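You operate a simulated robot arm through the tools that you are given. There is no shell and no other tool.

You are at the controls of a simulated robot arm. One attempt, no reset.

JOB
Set carriers 2, 1 and 3 on the stations with the same numbers.
Fine: run knob to HAND first and back to RUN at the end; no index.

The check looks at the end state, three seconds after you hand in, the way a careful person would. Anything else that was tipped, shoved, dropped, spilled or broken makes it a failure.

ROBOT AND FRAMES
A 6-joint arm with a two-finger parallel gripper, fixed in place. Base frame: the origin is at the foot of the arm, x ahead of it, y to its left, z up. Units: mm, degrees, N and s.
With the tool pointing down near the work surface it reaches from about 360 to 760 mm from the base axis. Its first joint turns from -66.0 to 66.0 degrees. Payload 2.45 kg.
The tool frame sits at the grasp point between the pads (the TCP): z along the fingers, y along the line on which they close. The tips reach 24 mm beyond it. Largest opening 68 mm; finger width 17, thickness 10; the body of the gripper, 40 by 70 mm, starts 41 mm behind the TCP.
Orientation is that of the tool frame in the base frame, as a unit quaternion [x, y, z, w]. With the fingers straight down and closing along the base's y, the tool's x points along the base's -x, its y along +y and its z along -z.

CONTROLS
- The arm moves only by the tool apply_moves. Its argument "moves" is a list of rows, each an object of numbers (a shift or turn left out is 0, a gripper value left out holds the last): "dx", "dy", "dz": the shift along the tool's x, y, z in units of 150 mm (1.0 is 150 mm); "ax", "ay", "az": the turn, a rotation vector about the tool's x, y, z in units of 90 degrees (1.0 is 90 degrees); "grip": the finger opening in mm, from 0 to 68. In form: [{"dx": .., "dy": .., "dz": .., "ax": .., "ay": .., "az": .., "grip": ..}, ...]. A call has 1 to 20 rows; each row is the pose to reach, as a shift and turn from the pose commanded when the call began, along the tool's axes at that moment. A call with a number of a shift or a turn outside -1 to 1 is refused whole. Rows are played at 5 a second. More than 50 mm and 8.6 degrees between two rows, or a gripper value outside its range, and nothing of the call is played. Where a pose cannot be reached the arm comes as near as it can. A force on the tool above 40 N (or 10 N above the force at the start of the call, whichever is more), or a blocked arm, ends the call early, and 0.2 s more pass. The fingers move at their own pace (about 108 mm/s each) and stop on an object; they squeeze with about 30 N. The grip force told is the motor's: it shows also when the fingers shut on nothing. Time passes only in rows, and 0.2 s behind the last, so rows that repeat a pose let the fingers close. The reply holds the time, the measured pose of the TCP, the force on the tool along the base axes, the opening and the grip force, in the units named above and with some noise, with the torque about the TCP (base axes, N m) and any sound that the robot's microphone picked up.
- Cameras (640 x 400 px; columns grow to the right, rows downward): "scene" is fixed at [179.9, 421.5, 1469.2]; the picture's right is [-0.63, -0.78, 0.00], its down [-0.42, 0.34, -0.85] and it looks along [0.66, -0.53, -0.53] (base axes); focal length 312 px, centre (320, 200). "wrist" rides on the gripper at [84, 11, -75] in the tool frame; the picture's right is [-0.13, 0.99, 0.00], its down [-0.60, -0.08, -0.79] and it looks along [-0.79, -0.10, 0.61] (tool axes); focal length 251 px, centre (320, 200). There is no depth. A picture from a camera that has moved, and an enlarged one, comes with that camera's place and axes in the base frame and with its lens.
- camera(camera): a new picture of that camera. No time passes.
- close_up(camera, box): a new picture of the part [left, top, right, bottom] of that camera's present view, enlarged. No time passes.
- finish_job(): hands the job in; it is judged then, once.

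Places have to be worked out from the pictures, the camera data and where the tool is seen. Open the gripper and draw the arm clear of the work before you hand the job in, unless the task says otherwise.

The tools are called after ">>>" as a command line: name --argument value ..., lists and objects as JSON in quotes. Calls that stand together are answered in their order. apply_moves: Moves the arm, as the interface text tells. Its arguments: {"type":"object","properties":{"moves":{"type":"array"}},"required":["moves"]} The other tools are called the same way: camera (camera) takes a picture; close_up (camera, box) takes an enlarged picture of a part of a camera's view; finish_job () hands the job in.

At the start:

```text
time_s: 0.0
eef_pos: [441.4, 51.6, 1260.7]
tool_rot: [0.001, 1.0, 0.0, 0.0]
ft_force: [-0.5, 0.5, -0.4]
wrist_torque: [-0.01, 0.0, 0.0]
finger_gap: 67.8
grasp_force: 0.0
```

scene: 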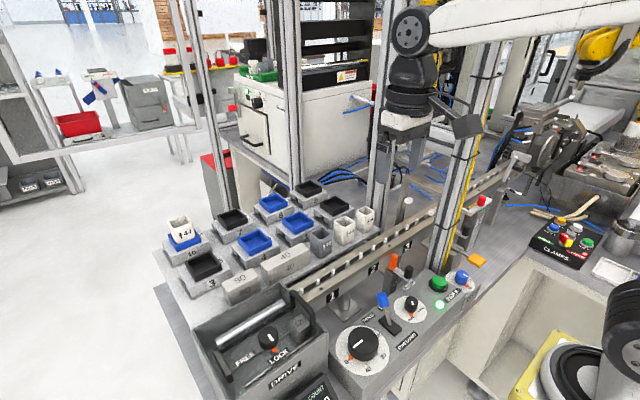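
wrist: 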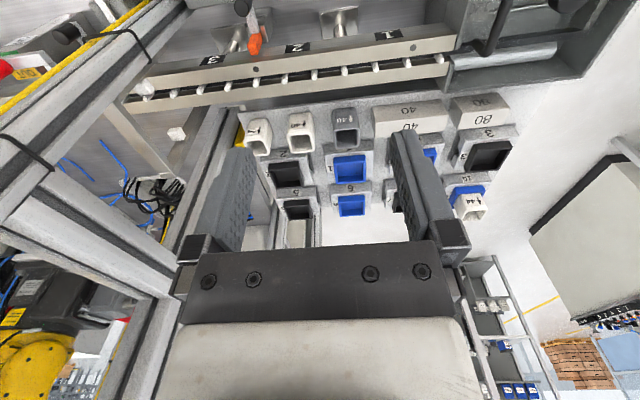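

I start by looking more closely at the scene to find carriers, stations, and the knobs.

>>> close_up --camera "scene" --box '[150, 170, 390, 320]'

>>> close_up --camera "scene" --box '[300, 230, 500, 400]'

>>> close_up --camera "wrist" --box '[220, 80, 540, 260]'

>>> close_up --camera "wrist" --box '[120, 0, 480, 120]'

>>> close_up --camera "scene" --box '[180, 270, 360, 400]'

```text
2.67 times, centred on (270, 245) of scene
camera zoom: at [179.9, 421.5, 1469.2], right [-0.63, -0.78, 0.0], down [-0.42, 0.34, -0.85], along [0.66, -0.53, -0.53], focal length 831 px, centre (453, 80)
```

zoom: 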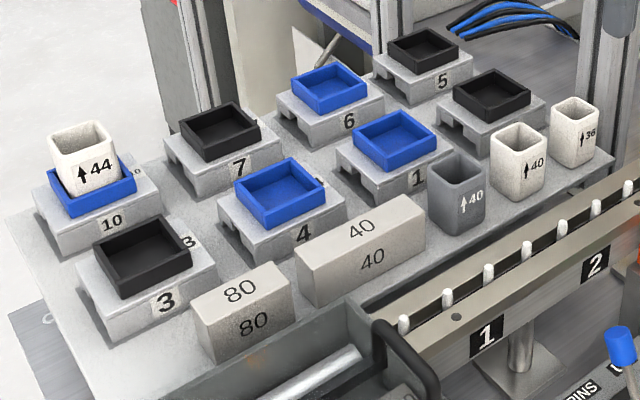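

```text
2.35 times, centred on (400, 315) of scene
camera zoom: at [179.9, 421.5, 1469.2], right [-0.63, -0.78, 0.0], down [-0.42, 0.34, -0.85], along [0.66, -0.53, -0.53], focal length 733 px, centre (132, -71)
```

zoom: 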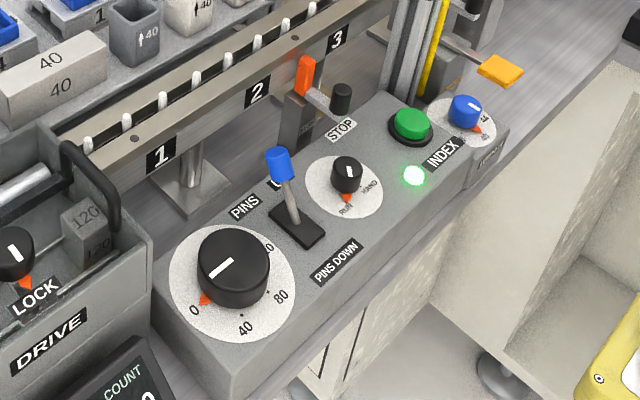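

```text
2.00 times, centred on (380, 170) of wrist
camera zoom: at [359.5, 62.8, 1335.4], right [0.13, 0.99, 0.0], down [0.6, -0.08, 0.79], along [0.79, -0.1, -0.61], focal length 503 px, centre (200, 260)
```

zoom: 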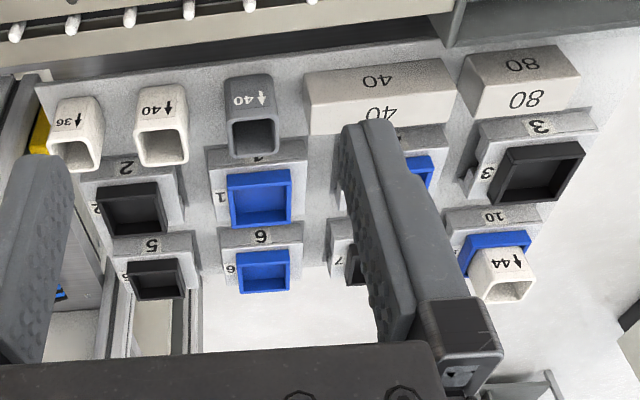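

```text
1.78 times, centred on (300, 60) of wrist
camera zoom: at [359.5, 62.8, 1335.4], right [0.13, 0.99, 0.0], down [0.6, -0.08, 0.79], along [0.79, -0.1, -0.61], focal length 447 px, centre (356, 449)
```

zoom: 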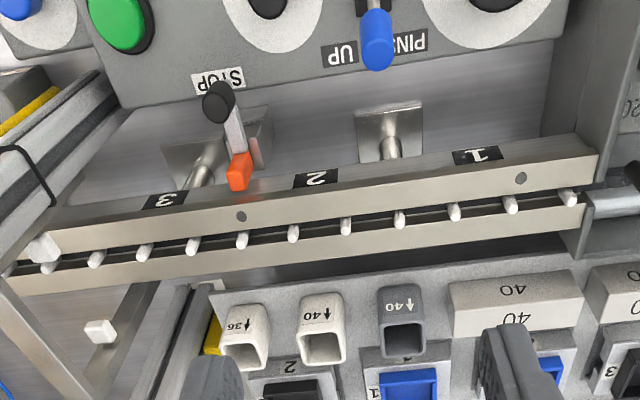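

```text
3.08 times, centred on (270, 335) of scene
camera zoom: at [179.9, 421.5, 1469.2], right [-0.63, -0.78, 0.0], down [-0.42, 0.34, -0.85], along [0.66, -0.53, -0.53], focal length 959 px, centre (474, -215)
```

zoom: 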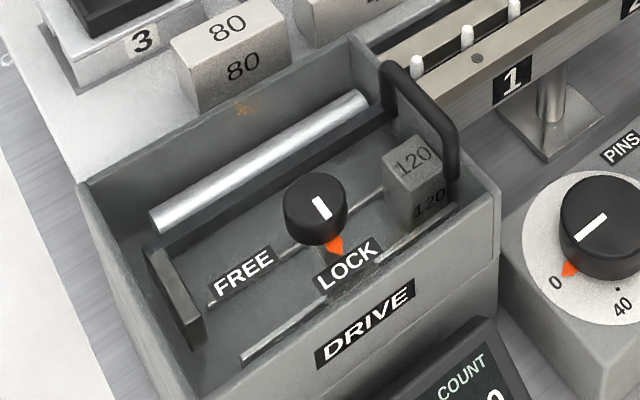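

The carriers look to be at about x=700, z=1000, the rail at x≈520 and the knob panel at x≈400, z≈945. I move in over the carriers for a closer look, staying high.

>>> apply_moves --moves '[{"dx": -0.15, "dz": 0.13}, {"dx": -0.3, "dz": 0.27}, {"dx": -0.45, "dz": 0.4}, {"dx": -0.6, "dz": 0.55}, {"dx": -0.7, "dz": 0.65}, {"dx": -0.79, "dz": 0.73}]'

>>> camera --camera "wrist"

>>> camera --camera "scene"

```text
time_s: 1.4
eef_pos: [560.8, 52.9, 1151.6]
tool_rot: [0.0, 1.0, 0.0, 0.001]
ft_force: [-0.3, -0.2, -0.3]
wrist_torque: [0.0, 0.0, -0.03]
finger_gap: 67.9
grasp_force: 0.2
```

```text
taken
camera wrist: at [478.3, 62.5, 1226.5], right [0.13, 0.99, 0.0], down [0.6, -0.08, 0.79], along [0.79, -0.1, -0.61], focal length 251 px, centre (320, 200)
```

wrist: 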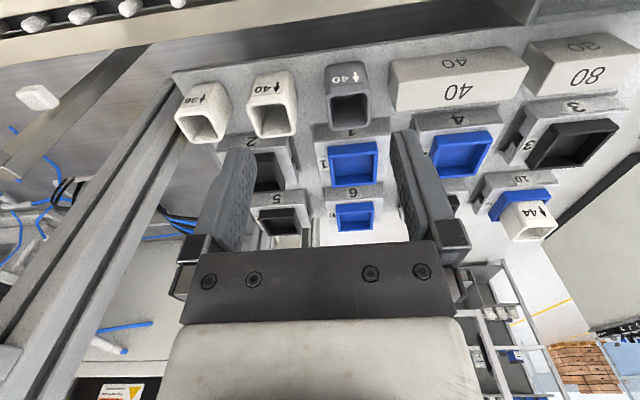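

```text
taken
```

scene: 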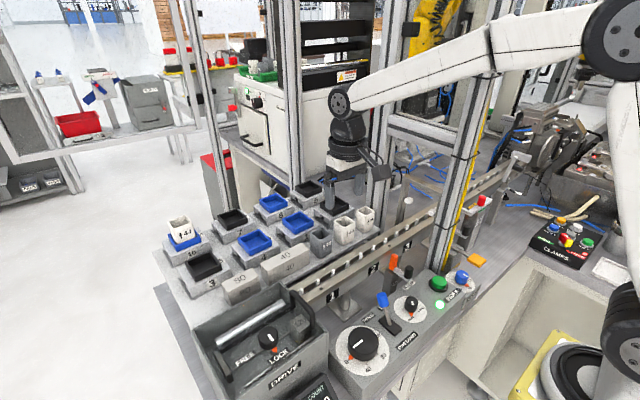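

>>> close_up --camera "wrist" --box '[160, 30, 400, 180]'

>>> close_up --camera "wrist" --box '[400, 20, 640, 170]'

>>> close_up --camera "scene" --box '[320, 180, 540, 320]'

```text
2.67 times, centred on (280, 105) of wrist
camera zoom: at [478.3, 62.5, 1226.5], right [0.13, 0.99, 0.0], down [0.6, -0.08, 0.79], along [0.79, -0.1, -0.61], focal length 670 px, centre (427, 453)
```

zoom: 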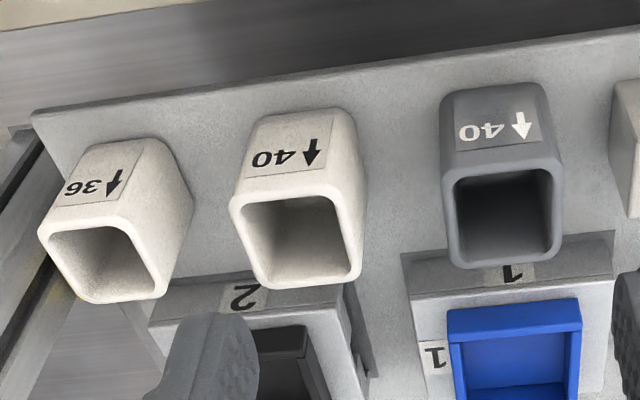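

```text
2.67 times, centred on (520, 95) of wrist
camera zoom: at [478.3, 62.5, 1226.5], right [0.13, 0.99, 0.0], down [0.6, -0.08, 0.79], along [0.79, -0.1, -0.61], focal length 670 px, centre (-213, 480)
```

zoom: 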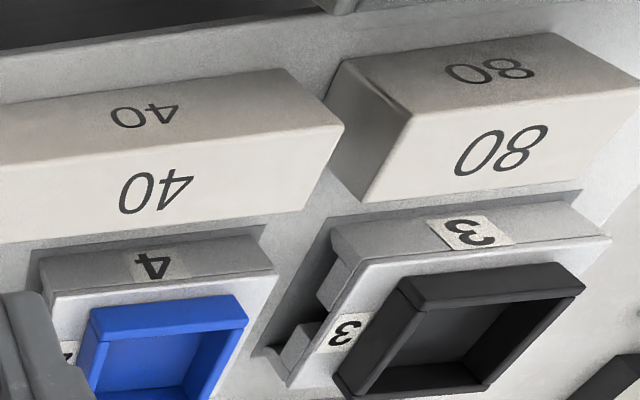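

```text
2.86 times, centred on (430, 250) of scene
camera zoom: at [179.9, 421.5, 1469.2], right [-0.63, -0.78, 0.0], down [-0.42, 0.34, -0.85], along [0.66, -0.53, -0.53], focal length 890 px, centre (6, 57)
```

zoom: 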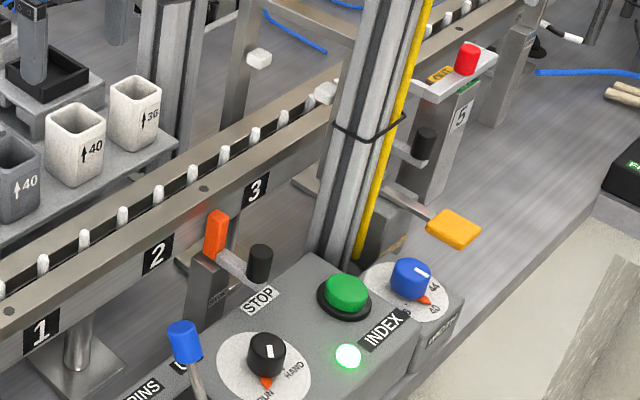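

The carriers are grey blocks (about 80 mm wide in y) with a fixed-looking tray on top and a slot running along y. Next I look at the rail and station 1 from close by.

>>> apply_moves --moves '[{"dx": 0.1, "dy": 0.13, "dz": 0.08}, {"dx": 0.2, "dy": 0.26, "dz": 0.17}, {"dx": 0.3, "dy": 0.39, "dz": 0.26}, {"dx": 0.405, "dy": 0.513, "dz": 0.344}]'

>>> camera --camera "wrist"

>>> close_up --camera "wrist" --box '[160, 0, 480, 200]'

```text
time_s: 2.4
eef_pos: [500.6, 132.0, 1098.1]
tool_rot: [0.0, 1.0, -0.001, -0.001]
ft_force: [1.7, -0.6, 0.1]
wrist_torque: [-0.02, -0.01, -0.01]
finger_gap: 67.9
grasp_force: 0.0
```

```text
taken
camera wrist: at [418.0, 142.7, 1171.7], right [0.13, 0.99, 0.0], down [0.6, -0.08, 0.79], along [0.79, -0.1, -0.61], focal length 251 px, centre (320, 200)
```

wrist: 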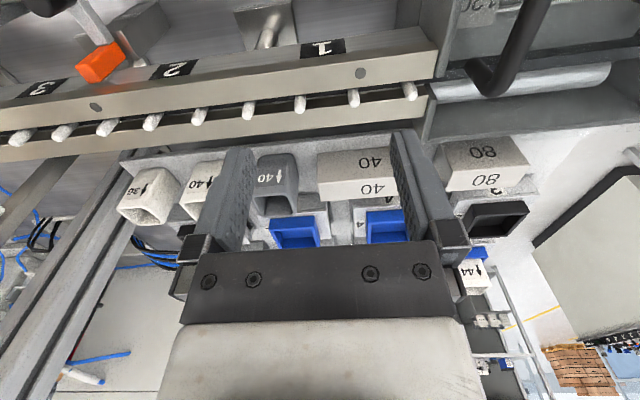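

```text
2.00 times, centred on (320, 100) of wrist
camera zoom: at [418.0, 142.7, 1171.7], right [0.13, 0.99, 0.0], down [0.6, -0.08, 0.79], along [0.79, -0.1, -0.61], focal length 503 px, centre (320, 400)
```

zoom: 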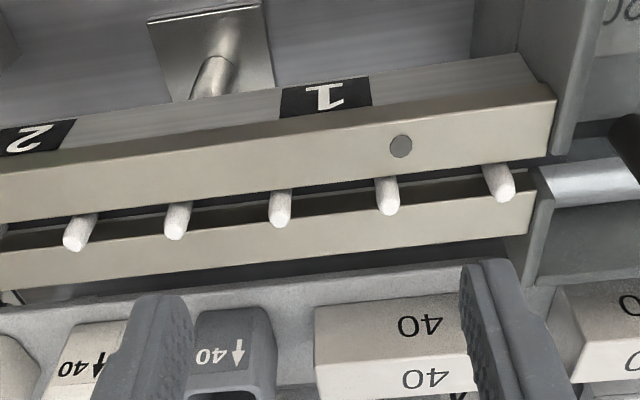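

Rail: front beam top around z≈985, pins at x≈525 every 40 mm, station tags near y≈135, 15, −105 midway between pins. Next I go back up and tilt the tool to look down on the control panel.

>>> apply_moves --moves '[{"dx": 0.107, "dy": -0.15, "dz": -0.1, "ay": 0.056}, {"dx": 0.214, "dy": -0.3, "dz": -0.2, "ay": 0.112}, {"dx": 0.322, "dy": -0.45, "dz": -0.3, "ay": 0.168}, {"dx": 0.43, "dy": -0.6, "dz": -0.347, "ay": 0.224}, {"dx": 0.537, "dy": -0.747, "dz": -0.347, "ay": 0.28}]'

>>> camera --camera "wrist"

>>> close_up --camera "wrist" --box '[160, 0, 480, 200]'

```text
time_s: 3.6
eef_pos: [420.0, 19.2, 1152.4]
tool_rot: [-0.001, 0.976, 0.0, -0.219]
ft_force: [0.1, 0.0, 0.5]
wrist_torque: [0.02, 0.02, 0.02]
finger_gap: 68.2
grasp_force: 0.0
```

```text
taken
camera wrist: at [377.2, 29.0, 1254.7], right [0.12, 0.99, -0.05], down [0.89, -0.08, 0.46], along [0.45, -0.1, -0.89], focal length 251 px, centre (320, 200)
```

wrist: 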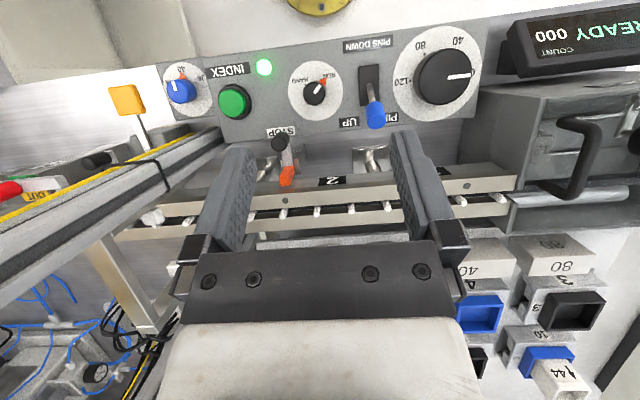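

```text
2.00 times, centred on (320, 100) of wrist
camera zoom: at [377.2, 29.0, 1254.7], right [0.12, 0.99, -0.05], down [0.89, -0.08, 0.46], along [0.45, -0.1, -0.89], focal length 503 px, centre (320, 400)
```

zoom: 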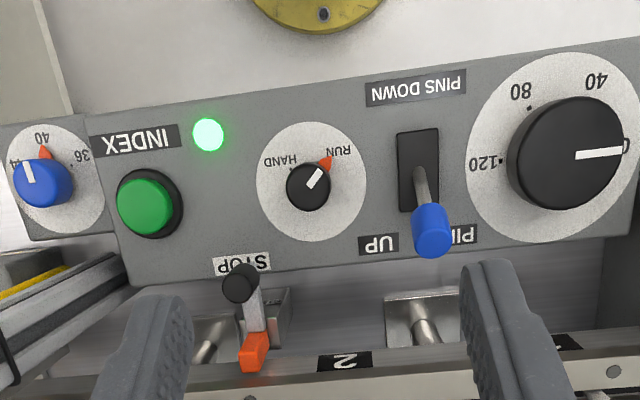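

The knob shows RUN (white line toward the RUN label); HAND is about 90° counter-clockwise from above. I zoom in to get the label angles and knob geometry.

>>> close_up --camera "wrist" --box '[275, 50, 371, 110]'

>>> close_up --camera "scene" --box '[370, 260, 490, 335]'

```text
6.67 times, centred on (323, 80) of wrist
camera zoom: at [377.2, 29.0, 1254.7], right [0.12, 0.99, -0.05], down [0.89, -0.08, 0.46], along [0.45, -0.1, -0.89], focal length 1676 px, centre (300, 1000)
```

zoom: 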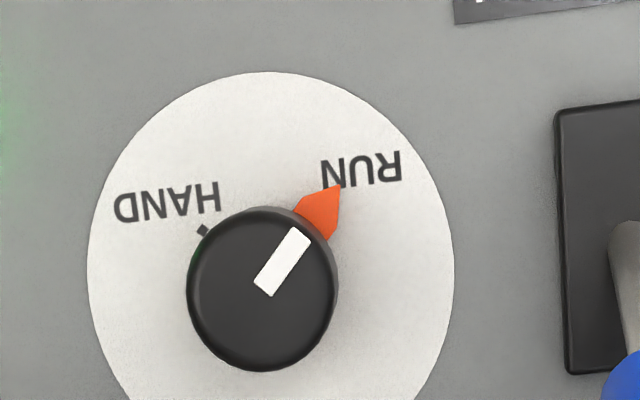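

```text
5.33 times, centred on (430, 298) of scene
camera zoom: at [179.9, 421.5, 1469.2], right [-0.63, -0.78, 0.0], down [-0.42, 0.34, -0.85], along [0.66, -0.53, -0.53], focal length 1662 px, centre (-267, -320)
```

zoom: 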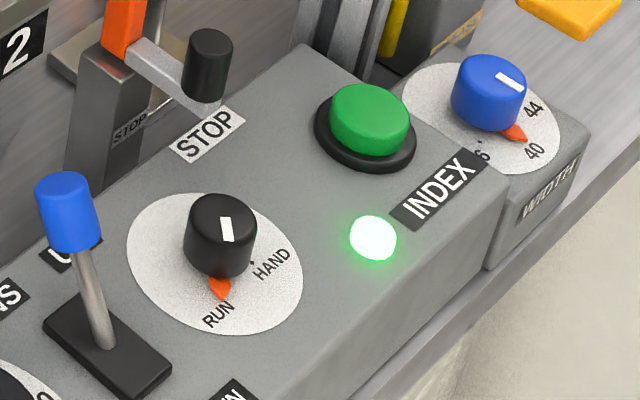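

Knob axis worked out at about (397, 4), panel top z≈925, knob top z≈953, knob Ø≈26; RUN points to (−x,+y) and HAND to (−x,−y), i.e. +90° about base z. I straighten the tool above the knob first.

>>> apply_moves --moves '[{"dx": -0.045, "dy": -0.025, "dz": 0.186, "ay": -0.07, "grip": 50}, {"dx": -0.09, "dy": -0.05, "dz": 0.372, "ay": -0.14}, {"dx": -0.135, "dy": -0.075, "dz": 0.558, "ay": -0.21}, {"dx": -0.181, "dy": -0.101, "dz": 0.743, "ay": -0.28}]'

>>> camera --camera "scene"

>>> camera --camera "wrist"

```text
time_s: 4.6
eef_pos: [397.5, 2.1, 1041.4]
tool_rot: [0.001, 1.0, 0.0, 0.001]
ft_force: [-0.5, -0.4, 0.0]
wrist_torque: [-0.01, -0.01, 0.01]
finger_gap: 50.4
grasp_force: 0.1
```

```text
taken
```

scene: 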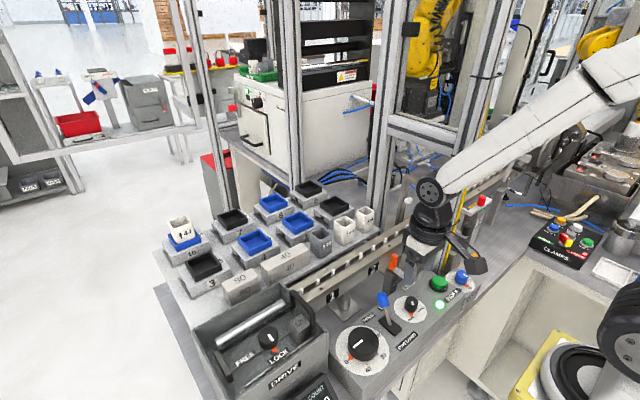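

```text
taken
camera wrist: at [314.2, 12.9, 1115.5], right [0.13, 0.99, 0.0], down [0.6, -0.08, 0.79], along [0.79, -0.1, -0.61], focal length 251 px, centre (320, 200)
```

wrist: 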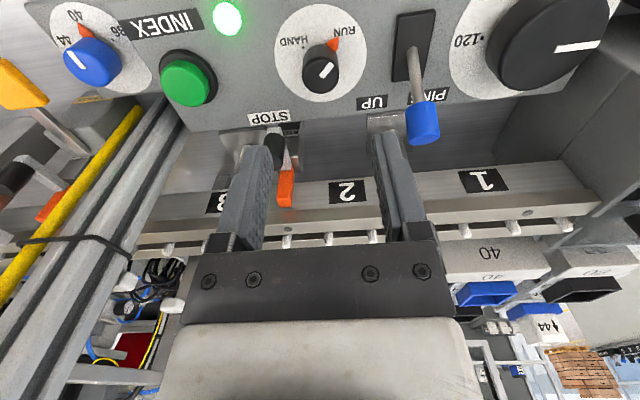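

I zoom on the knob from this new viewpoint to refine its axis and height.

>>> close_up --camera "wrist" --box '[260, 0, 388, 80]'

```text
5.00 times, centred on (324, 40) of wrist
camera zoom: at [314.2, 12.9, 1115.5], right [0.13, 0.99, 0.0], down [0.6, -0.08, 0.79], along [0.79, -0.1, -0.61], focal length 1257 px, centre (300, 1000)
```

zoom: 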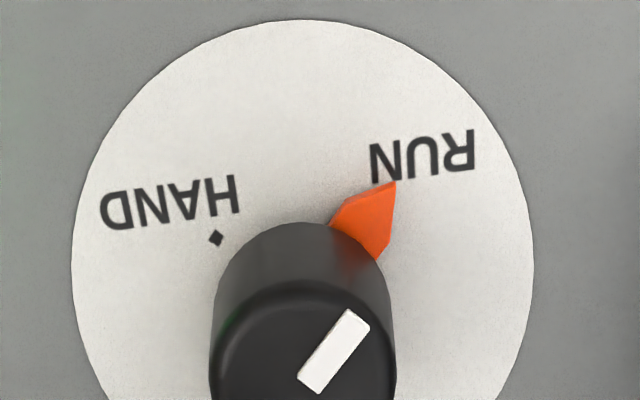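

Refined: knob axis ≈ (396.5, 3), top z≈948, Ø≈25. I pre-turn the tool −45° about base z so the knob turn will be symmetric, staying at this height.

>>> apply_moves --moves '[{"dx": 0.001, "dy": 0.001, "az": 0.085}, {"dx": 0.003, "dy": 0.002, "az": 0.17}, {"dx": 0.004, "dy": 0.003, "az": 0.255}, {"dx": 0.005, "dy": 0.004, "az": 0.34}, {"dx": 0.006, "dy": 0.005, "az": 0.42}, {"dx": 0.007, "dy": 0.006, "az": 0.5}]'

>>> camera --camera "wrist"

>>> camera --camera "scene"

```text
time_s: 6.0
eef_pos: [396.2, 3.5, 1040.0]
tool_rot: [0.384, 0.923, 0.001, 0.0]
ft_force: [-0.3, -0.1, -0.1]
wrist_torque: [-0.01, 0.01, 0.01]
finger_gap: 50.0
grasp_force: 0.2
```

```text
taken
camera wrist: at [345.7, 69.7, 1113.8], right [0.79, 0.61, 0.0], down [0.37, -0.48, 0.79], along [0.48, -0.63, -0.61], focal length 251 px, centre (320, 200)
```

wrist: 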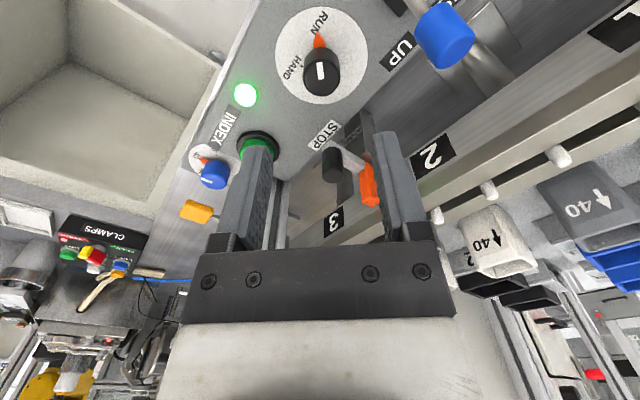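

```text
taken
```

scene: 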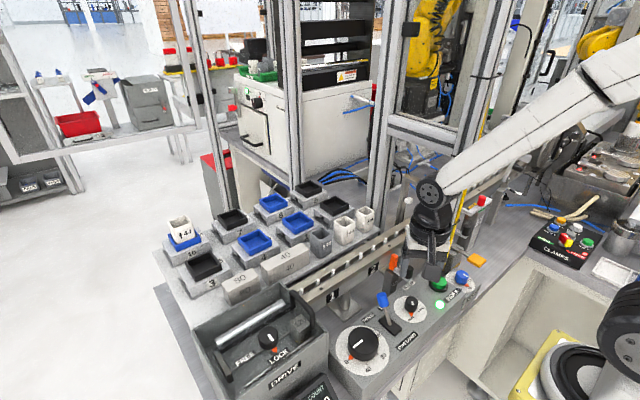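

Alignment looks right with no obstacle around the fingers. I descend onto the knob and stop with tips about 9 mm above the panel.

>>> apply_moves --moves '[{"dz": 0.15}, {"dz": 0.3}, {"dz": 0.45}, {"dz": 0.55}]'

>>> close_up --camera "scene" --box '[340, 220, 500, 320]'

>>> camera --camera "wrist"

```text
time_s: 7.0
eef_pos: [394.2, 3.1, 957.0]
tool_rot: [0.382, 0.924, 0.0, 0.0]
ft_force: [0.5, -0.3, 0.0]
wrist_torque: [0.04, 0.01, 0.0]
finger_gap: 50.2
grasp_force: 0.0
```

```text
4.00 times, centred on (420, 270) of scene
camera zoom: at [179.9, 421.5, 1469.2], right [-0.63, -0.78, 0.0], down [-0.42, 0.34, -0.85], along [0.66, -0.53, -0.53], focal length 1247 px, centre (-80, -80)
```

zoom: 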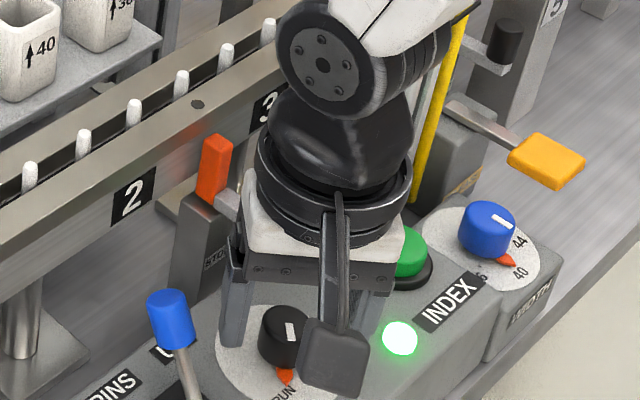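

```text
taken
camera wrist: at [343.3, 70.1, 1031.4], right [0.79, 0.61, 0.0], down [0.37, -0.48, 0.79], along [0.48, -0.63, -0.61], focal length 251 px, centre (320, 200)
```

wrist: 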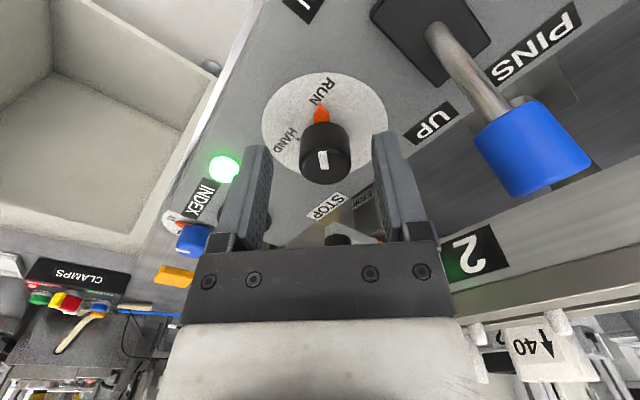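

I zoom on the knob between the fingers to check centring before closing.

>>> close_up --camera "wrist" --box '[240, 90, 400, 190]'

```text
4.00 times, centred on (320, 140) of wrist
camera zoom: at [343.3, 70.1, 1031.4], right [0.79, 0.61, 0.0], down [0.37, -0.48, 0.79], along [0.48, -0.63, -0.61], focal length 1006 px, centre (320, 440)
```

zoom: 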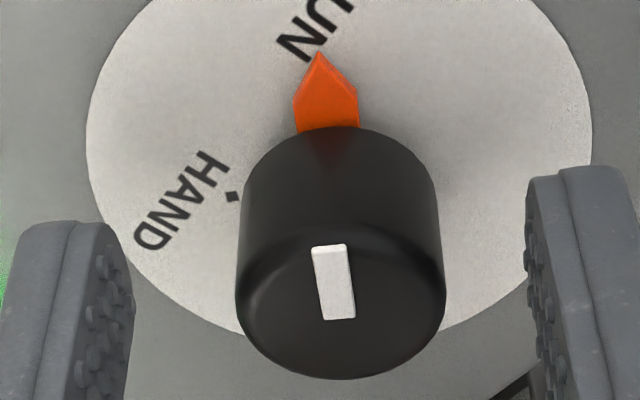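

The knob is centred to within ~2 mm along the closing line; I nudge 1.5 mm along tool y and close on it.

>>> apply_moves --moves '[{"dy": 0.01, "grip": 50}, {"dy": 0.01, "grip": 35}, {"dy": 0.01, "grip": 15}, {"dy": 0.01, "grip": 15}]'

```text
time_s: 8.0
eef_pos: [396.3, 4.0, 957.2]
tool_rot: [0.383, 0.924, 0.0, 0.0]
ft_force: [5.6, 7.0, -6.3]
wrist_torque: [-0.01, 0.12, 0.06]
finger_gap: 25.6
grasp_force: 40.9
```

Firm grip at 25.6 mm. I turn the knob +90° about base z (az −1.0) in small steps.

>>> apply_moves --moves '[{"az": -0.08}, {"az": -0.16}, {"az": -0.24}, {"az": -0.32}, {"az": -0.4}, {"az": -0.48}, {"az": -0.56}, {"az": -0.64}, {"az": -0.72}, {"az": -0.8}, {"az": -0.88}, {"az": -0.95}, {"az": -1.0}]'

>>> close_up --camera "scene" --box '[340, 220, 500, 320]'

>>> camera --camera "wrist"

```text
time_s: 10.0
eef_pos: [396.6, 2.3, 957.3]
tool_rot: [-0.16, 0.987, -0.001, 0.0]
ft_force: [-1.9, -13.8, 1.8]
wrist_torque: [0.0, -0.25, -0.03]
finger_gap: 25.5
grasp_force: 41.1
stopped in row 10: the force on the tool passed its limit at 43 N (the readings are from after the stop); the commanded pose is now the measured one
```

```text
4.00 times, centred on (420, 270) of scene
camera zoom: at [179.8, 421.1, 1469.3], right [-0.63, -0.78, 0.0], down [-0.42, 0.34, -0.84], along [0.66, -0.53, -0.53], focal length 1247 px, centre (-80, -80)
```

zoom: 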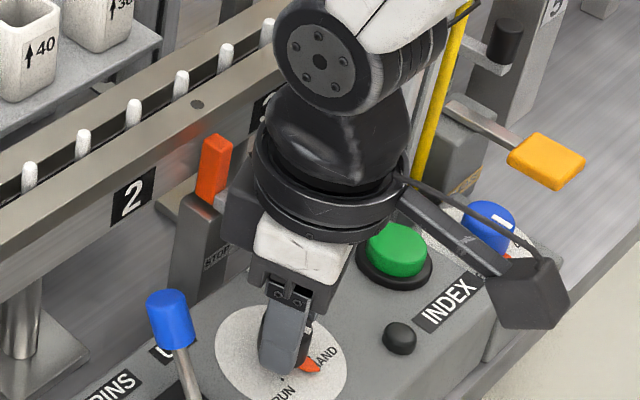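

```text
taken
camera wrist: at [313.9, -14.3, 1031.7], right [-0.19, 0.98, 0.0], down [0.6, 0.12, 0.79], along [0.78, 0.15, -0.61], focal length 251 px, centre (320, 200)
```

wrist: 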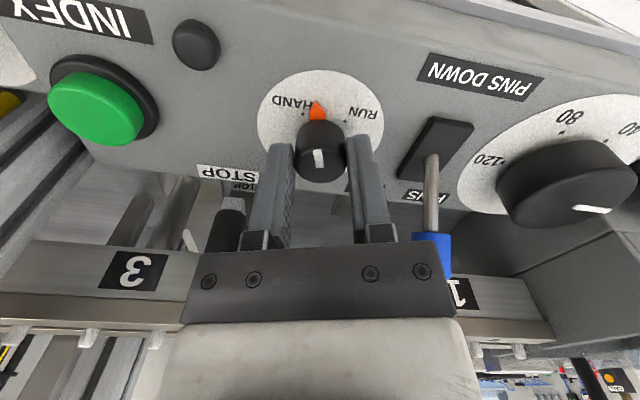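

The turn stopped after about 63° and the lamp went out. I zoom in to read the pointer.

>>> close_up --camera "wrist" --box '[240, 50, 400, 150]'

>>> close_up --camera "scene" --box '[380, 290, 444, 330]'

```text
4.00 times, centred on (320, 100) of wrist
camera zoom: at [313.9, -14.3, 1031.7], right [-0.19, 0.98, 0.0], down [0.6, 0.12, 0.79], along [0.78, 0.15, -0.61], focal length 1006 px, centre (320, 600)
```

zoom: 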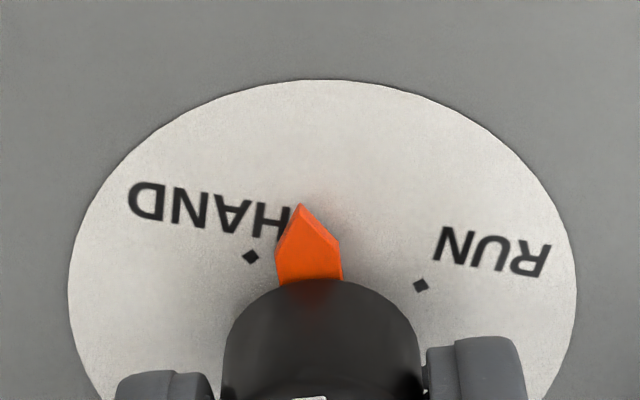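

```text
10.00 times, centred on (412, 310) of scene
camera zoom: at [179.8, 421.1, 1469.3], right [-0.63, -0.78, 0.0], down [-0.42, 0.34, -0.84], along [0.66, -0.53, -0.53], focal length 3116 px, centre (-600, -900)
```

zoom: 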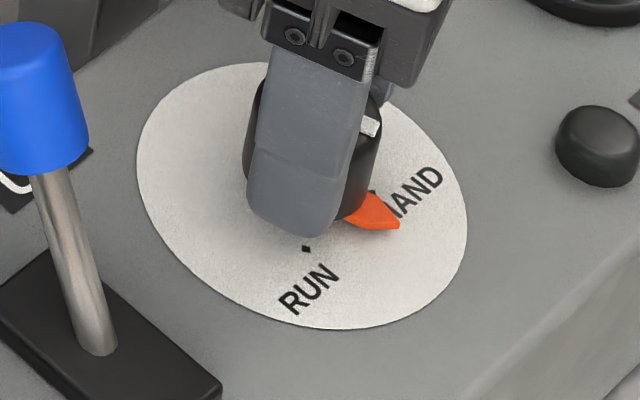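

The pointer is still ~25° short of the HAND tick; the stop came from side load (knob axis slightly off the tool axis). I open a little, re-centre at about (398, 3), and grip again.

>>> apply_moves --moves '[{"grip": 40}, {"dx": -0.01, "dy": 0.0015, "grip": 40}, {"dx": -0.01, "dy": 0.0015, "grip": 15}, {"dx": -0.01, "dy": 0.0015, "grip": 15}, {"dx": -0.01, "dy": 0.0015, "grip": 15}]'

>>> close_up --camera "wrist" --box '[240, 50, 400, 150]'

```text
time_s: 11.2
eef_pos: [397.7, 1.8, 958.7]
tool_rot: [-0.16, 0.987, 0.0, 0.0]
ft_force: [4.5, -20.9, -3.1]
wrist_torque: [-0.17, 0.09, 0.02]
finger_gap: 25.6
grasp_force: 40.8
```

```text
4.00 times, centred on (320, 100) of wrist
camera zoom: at [315.4, -13.8, 1031.4], right [-0.19, 0.98, 0.0], down [0.6, 0.12, 0.79], along [0.78, 0.15, -0.61], focal length 1006 px, centre (320, 600)
```

zoom: 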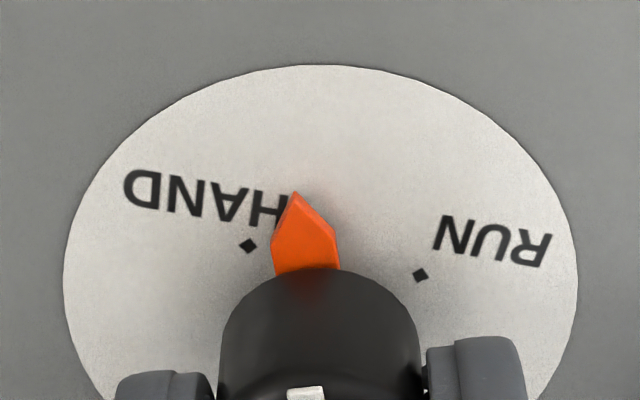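

The side force (−21 N along the closing axis) shows the knob centre lies toward −tool y; I shift 1.5 mm that way while gripping to relieve it.

>>> apply_moves --moves '[{"dy": -0.005}, {"dy": -0.01}, {"dy": -0.01}]'

```text
time_s: 12.0
eef_pos: [398.1, 3.7, 957.5]
tool_rot: [-0.16, 0.987, 0.001, -0.001]
ft_force: [3.1, 3.0, -11.0]
wrist_torque: [0.66, -0.88, 0.0]
finger_gap: 25.6
grasp_force: 40.7
```

Side load is now relieved. I turn the remaining ~27°.

>>> apply_moves --moves '[{"az": -0.06}, {"az": -0.12}, {"az": -0.18}, {"az": -0.24}, {"az": -0.3}]'

>>> close_up --camera "wrist" --box '[240, 50, 400, 150]'

>>> close_up --camera "scene" --box '[380, 290, 444, 330]'

```text
time_s: 13.2
eef_pos: [397.8, 2.0, 956.0]
tool_rot: [-0.386, 0.923, 0.0, -0.002]
ft_force: [-3.6, 19.2, -13.8]
wrist_torque: [0.04, 0.07, -0.36]
finger_gap: 25.5
grasp_force: 41.2
```

```text
4.00 times, centred on (320, 100) of wrist
camera zoom: at [332.1, -49.9, 1031.9], right [-0.62, 0.79, 0.0], down [0.48, 0.38, 0.79], along [0.62, 0.49, -0.61], focal length 1006 px, centre (320, 600)
```

zoom: 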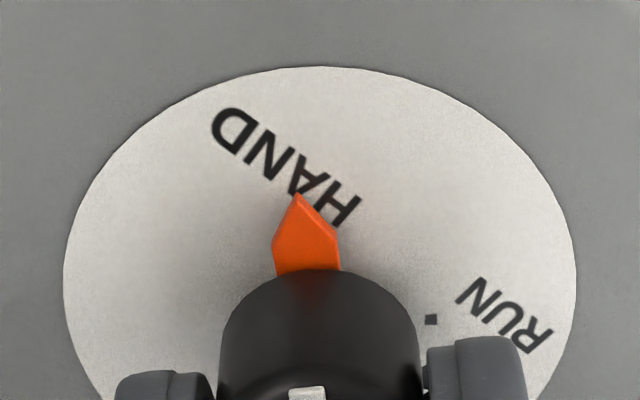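

```text
10.00 times, centred on (412, 310) of scene
camera zoom: at [180.0, 422.0, 1469.0], right [-0.63, -0.78, 0.0], down [-0.42, 0.34, -0.85], along [0.66, -0.53, -0.53], focal length 3116 px, centre (-600, -900)
```

zoom: 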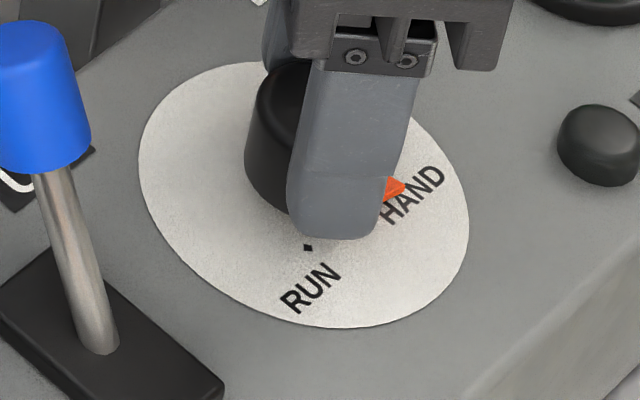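

The pointer now covers the HAND tick, so the knob is at HAND. I open and rise.

>>> apply_moves --moves '[{"grip": 45}, {"grip": 50}, {"dz": -0.15, "grip": 50}, {"dz": -0.4, "grip": 50}, {"dz": -0.7, "grip": 60}]'

>>> camera --camera "wrist"

>>> close_up --camera "wrist" --box '[240, 0, 400, 100]'

```text
time_s: 14.4
eef_pos: [395.5, 5.0, 1062.5]
tool_rot: [-0.386, 0.923, 0.0, -0.001]
ft_force: [-0.3, -0.5, 0.3]
wrist_torque: [0.03, 0.0, -0.02]
finger_gap: 60.0
grasp_force: 0.1
```

```text
taken
camera wrist: at [330.0, -48.6, 1136.6], right [-0.62, 0.79, 0.0], down [0.48, 0.38, 0.79], along [0.62, 0.49, -0.61], focal length 251 px, centre (320, 200)
```

wrist: 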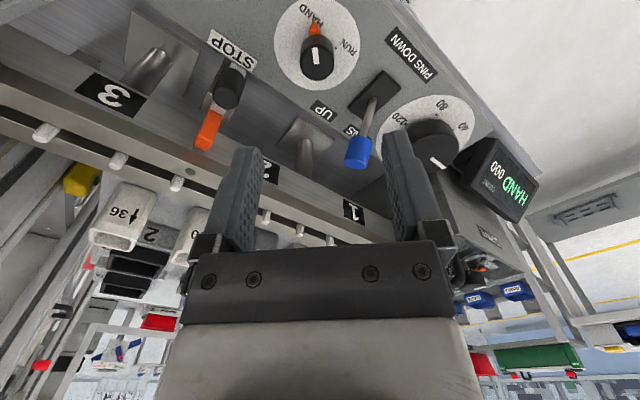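

```text
4.00 times, centred on (320, 50) of wrist
camera zoom: at [330.0, -48.6, 1136.6], right [-0.62, 0.79, 0.0], down [0.48, 0.38, 0.79], along [0.62, 0.49, -0.61], focal length 1006 px, centre (320, 800)
```

zoom: 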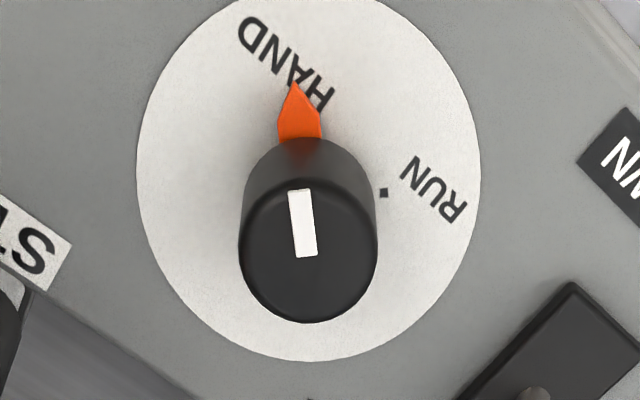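

Display reads HAND. Now I rise, rotate back to yaw 0, and move over toward the carriers to measure them.

>>> apply_moves --moves '[{"dz": -0.15, "az": 0.083}, {"dx": -0.12, "dy": -0.066, "dz": -0.3, "az": 0.167}, {"dx": -0.25, "dy": -0.13, "dz": -0.4, "az": 0.25}, {"dx": -0.37, "dy": -0.2, "dz": -0.5, "az": 0.333}, {"dx": -0.49, "dy": -0.265, "dz": -0.55, "az": 0.417}, {"dx": -0.613, "dy": -0.33, "dz": -0.587, "az": 0.5}]'

```text
time_s: 15.8
eef_pos: [497.0, 35.2, 1151.2]
tool_rot: [-0.002, 1.0, -0.001, 0.0]
ft_force: [0.4, 0.0, 0.0]
wrist_torque: [0.0, -0.01, -0.02]
finger_gap: 60.0
grasp_force: 0.0
```

Now I check the posts near station 3, since there seem to be uprights near (435,−140) and (619,−147) with a crossbar. Taking pictures from here.

>>> camera --camera "wrist"

>>> camera --camera "scene"

>>> close_up --camera "scene" --box '[340, 0, 580, 150]'

>>> close_up --camera "scene" --box '[340, 130, 580, 280]'

```text
taken
camera wrist: at [414.5, 44.4, 1226.7], right [0.12, 0.99, 0.0], down [0.6, -0.07, 0.79], along [0.79, -0.1, -0.61], focal length 251 px, centre (320, 200)
```

wrist: 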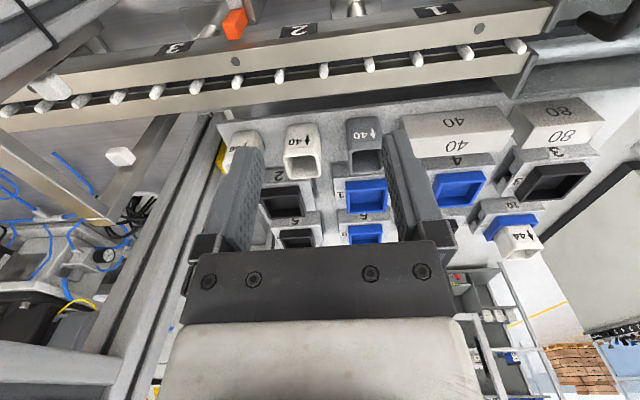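

```text
taken
```

scene: 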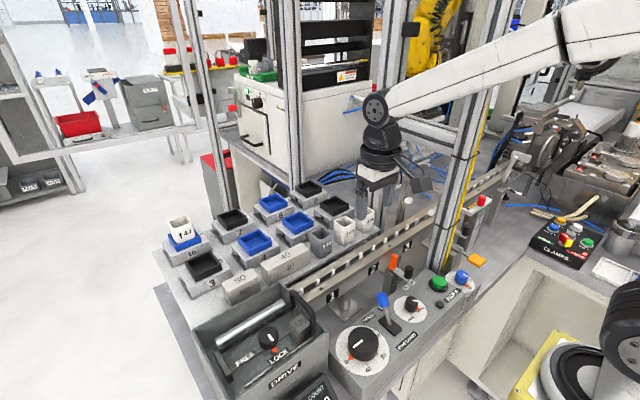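

```text
2.67 times, centred on (460, 75) of scene
camera zoom: at [179.9, 421.5, 1469.2], right [-0.63, -0.78, 0.0], down [-0.42, 0.34, -0.85], along [0.66, -0.53, -0.53], focal length 831 px, centre (-53, 533)
```

zoom: 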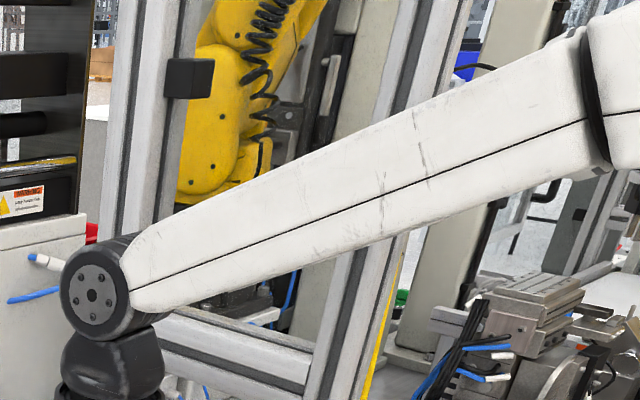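

```text
2.67 times, centred on (460, 205) of scene
camera zoom: at [179.9, 421.5, 1469.2], right [-0.63, -0.78, 0.0], down [-0.42, 0.34, -0.85], along [0.66, -0.53, -0.53], focal length 831 px, centre (-53, 187)
```

zoom: 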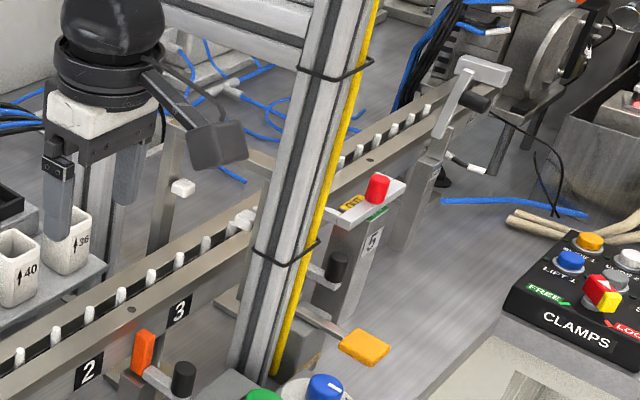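

There seem to be small white sensor heads near station 3 and a frame with posts. I turn the tool toward it for a closer look.

>>> apply_moves --moves '[{"dx": 0.08, "dy": -0.02, "dz": 0.04, "az": 0.09}, {"dx": 0.16, "dy": -0.04, "dz": 0.08, "az": 0.18}, {"dx": 0.24, "dy": -0.06, "dz": 0.12, "az": 0.27}, {"dx": 0.32, "dy": -0.08, "dz": 0.16, "az": 0.36}, {"dx": 0.38, "dy": -0.1, "dz": 0.2, "az": 0.444}]'

>>> camera --camera "wrist"

>>> close_up --camera "wrist" --box '[160, 0, 480, 200]'

>>> close_up --camera "scene" --box '[340, 130, 500, 230]'

```text
time_s: 17.0
eef_pos: [440.3, 18.1, 1120.2]
tool_rot: [0.339, 0.941, 0.0, 0.001]
ft_force: [0.1, 0.3, -0.4]
wrist_torque: [0.02, 0.01, 0.06]
finger_gap: 59.9
grasp_force: 0.1
```

```text
taken
camera wrist: at [383.4, 79.0, 1193.3], right [0.73, 0.68, 0.0], down [0.41, -0.45, 0.79], along [0.54, -0.58, -0.61], focal length 251 px, centre (320, 200)
```

wrist: 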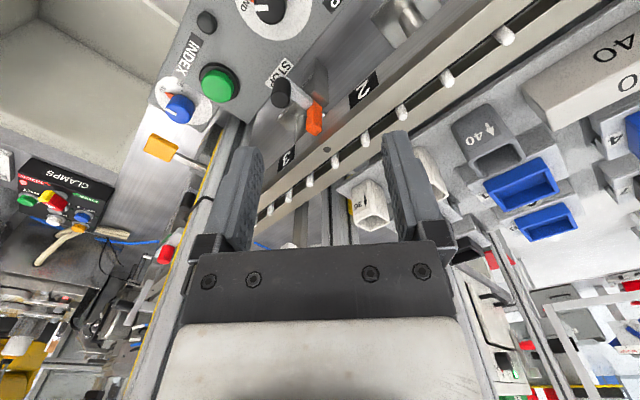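

```text
2.00 times, centred on (320, 100) of wrist
camera zoom: at [383.4, 79.0, 1193.3], right [0.73, 0.68, 0.0], down [0.41, -0.45, 0.79], along [0.54, -0.58, -0.61], focal length 503 px, centre (320, 400)
```

zoom: 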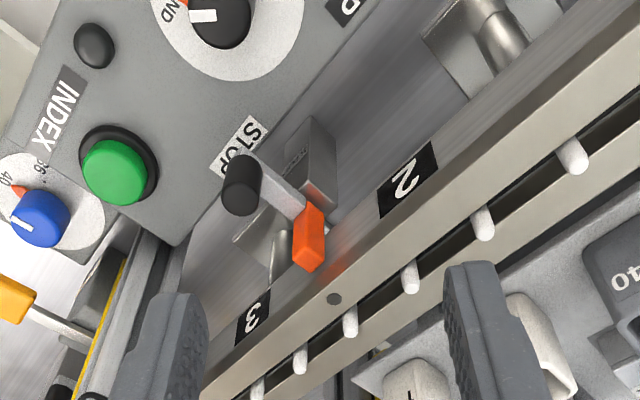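

```text
4.00 times, centred on (420, 180) of scene
camera zoom: at [179.9, 421.5, 1469.2], right [-0.63, -0.78, 0.0], down [-0.42, 0.34, -0.85], along [0.66, -0.53, -0.53], focal length 1247 px, centre (-80, 280)
```

zoom: 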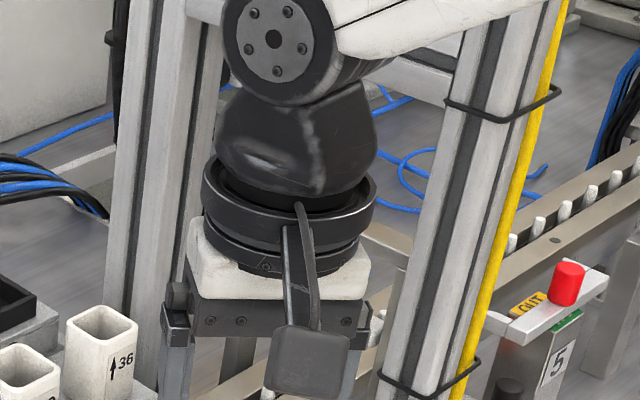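

I rise with this yaw to get a good look at the frame's crossbar and posts, which limit access above station 3.

>>> apply_moves --moves '[{"dz": -0.3}, {"dz": -0.6}, {"dz": -0.9}]'

>>> camera --camera "wrist"

>>> close_up --camera "scene" --box '[340, 80, 580, 230]'

```text
time_s: 17.8
eef_pos: [438.5, 21.3, 1254.2]
tool_rot: [0.338, 0.941, -0.001, 0.0]
ft_force: [0.1, 0.0, 0.1]
wrist_torque: [0.0, -0.02, 0.01]
finger_gap: 60.1
grasp_force: 0.2
```

```text
taken
camera wrist: at [381.7, 82.6, 1327.7], right [0.73, 0.68, 0.0], down [0.42, -0.44, 0.79], along [0.54, -0.58, -0.61], focal length 251 px, centre (320, 200)
```

wrist: 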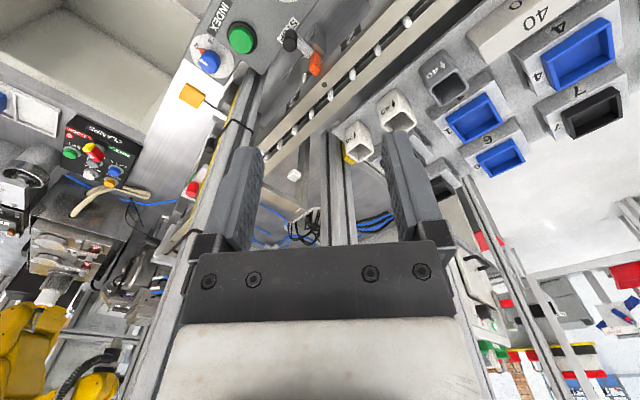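

```text
2.67 times, centred on (460, 155) of scene
camera zoom: at [179.9, 421.5, 1469.2], right [-0.63, -0.78, 0.0], down [-0.42, 0.34, -0.85], along [0.66, -0.53, -0.53], focal length 831 px, centre (-53, 320)
```

zoom: 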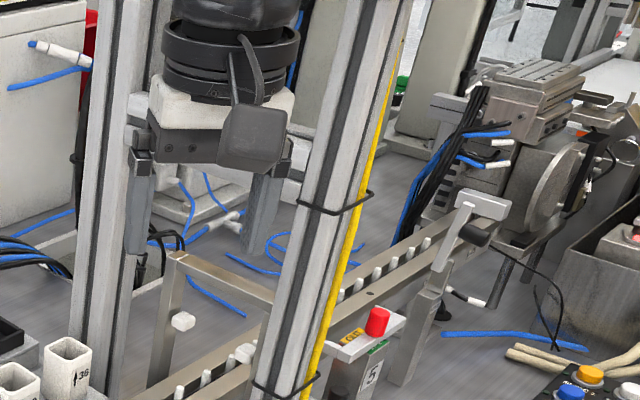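

I zoom in on the posts and the area between them from this viewpoint.

>>> close_up --camera "wrist" --box '[100, 60, 420, 260]'

>>> close_up --camera "scene" --box '[360, 60, 520, 160]'

```text
2.00 times, centred on (260, 160) of wrist
camera zoom: at [381.7, 82.6, 1327.7], right [0.73, 0.68, 0.0], down [0.42, -0.44, 0.79], along [0.54, -0.58, -0.61], focal length 503 px, centre (440, 280)
```

zoom: 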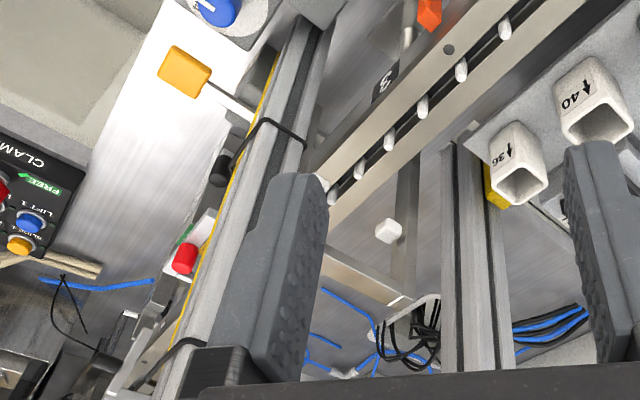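

```text
4.00 times, centred on (440, 110) of scene
camera zoom: at [179.9, 421.5, 1469.2], right [-0.63, -0.78, 0.0], down [-0.42, 0.34, -0.85], along [0.66, -0.53, -0.53], focal length 1247 px, centre (-160, 560)
```

zoom: 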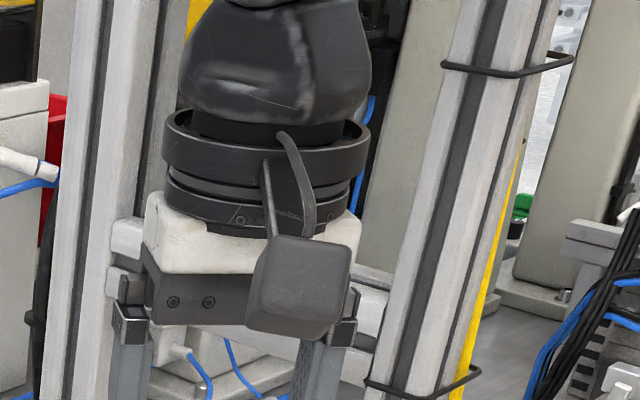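

The gripper hides the crossbar from here; I rise another 150 mm so the crossbar falls in the clear part of the view.

>>> apply_moves --moves '[{"dz": -0.3}, {"dz": -0.6}, {"dz": -0.9}, {"dz": -1.0}]'

>>> camera --camera "wrist"

>>> close_up --camera "wrist" --box '[160, 60, 420, 222]'

>>> close_up --camera "scene" --box '[360, 80, 520, 180]'

```text
time_s: 18.8
eef_pos: [442.6, 19.2, 1406.9]
tool_rot: [0.338, 0.941, -0.001, 0.0]
ft_force: [-0.6, 0.0, 0.8]
wrist_torque: [-0.01, 0.0, 0.01]
finger_gap: 59.9
grasp_force: 0.1
```

```text
taken
camera wrist: at [385.6, 80.2, 1480.7], right [0.73, 0.68, 0.0], down [0.42, -0.44, 0.79], along [0.54, -0.58, -0.61], focal length 251 px, centre (320, 200)
```

wrist: 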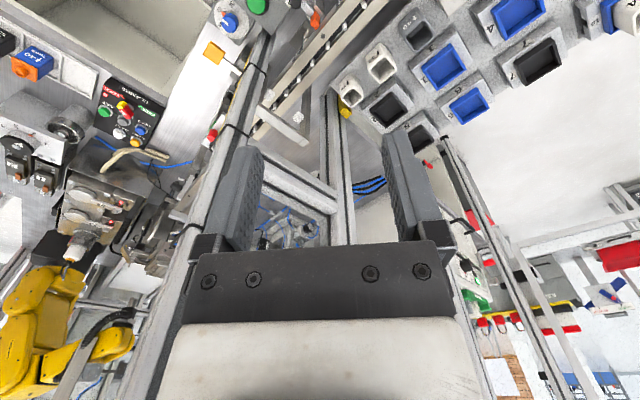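

```text
2.46 times, centred on (290, 141) of wrist
camera zoom: at [385.6, 80.2, 1480.7], right [0.73, 0.68, 0.0], down [0.42, -0.44, 0.79], along [0.54, -0.58, -0.61], focal length 619 px, centre (394, 345)
```

zoom: 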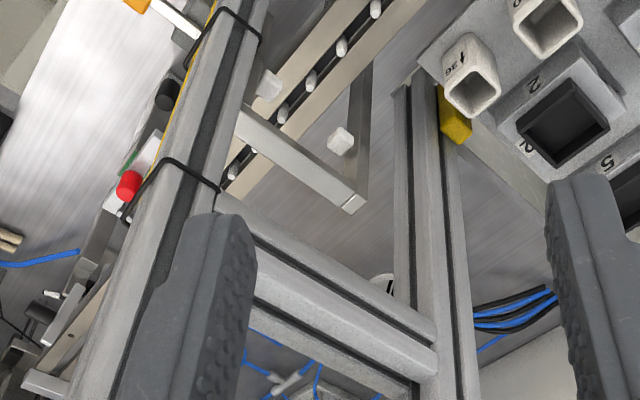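

```text
4.00 times, centred on (440, 130) of scene
camera zoom: at [179.9, 421.5, 1469.2], right [-0.63, -0.78, 0.0], down [-0.42, 0.34, -0.85], along [0.66, -0.53, -0.53], focal length 1247 px, centre (-160, 480)
```

zoom: 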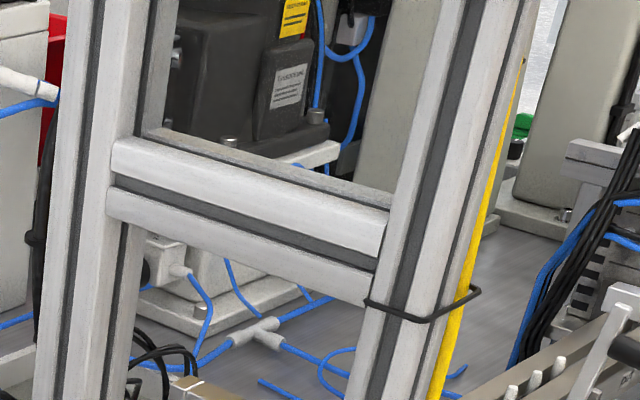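

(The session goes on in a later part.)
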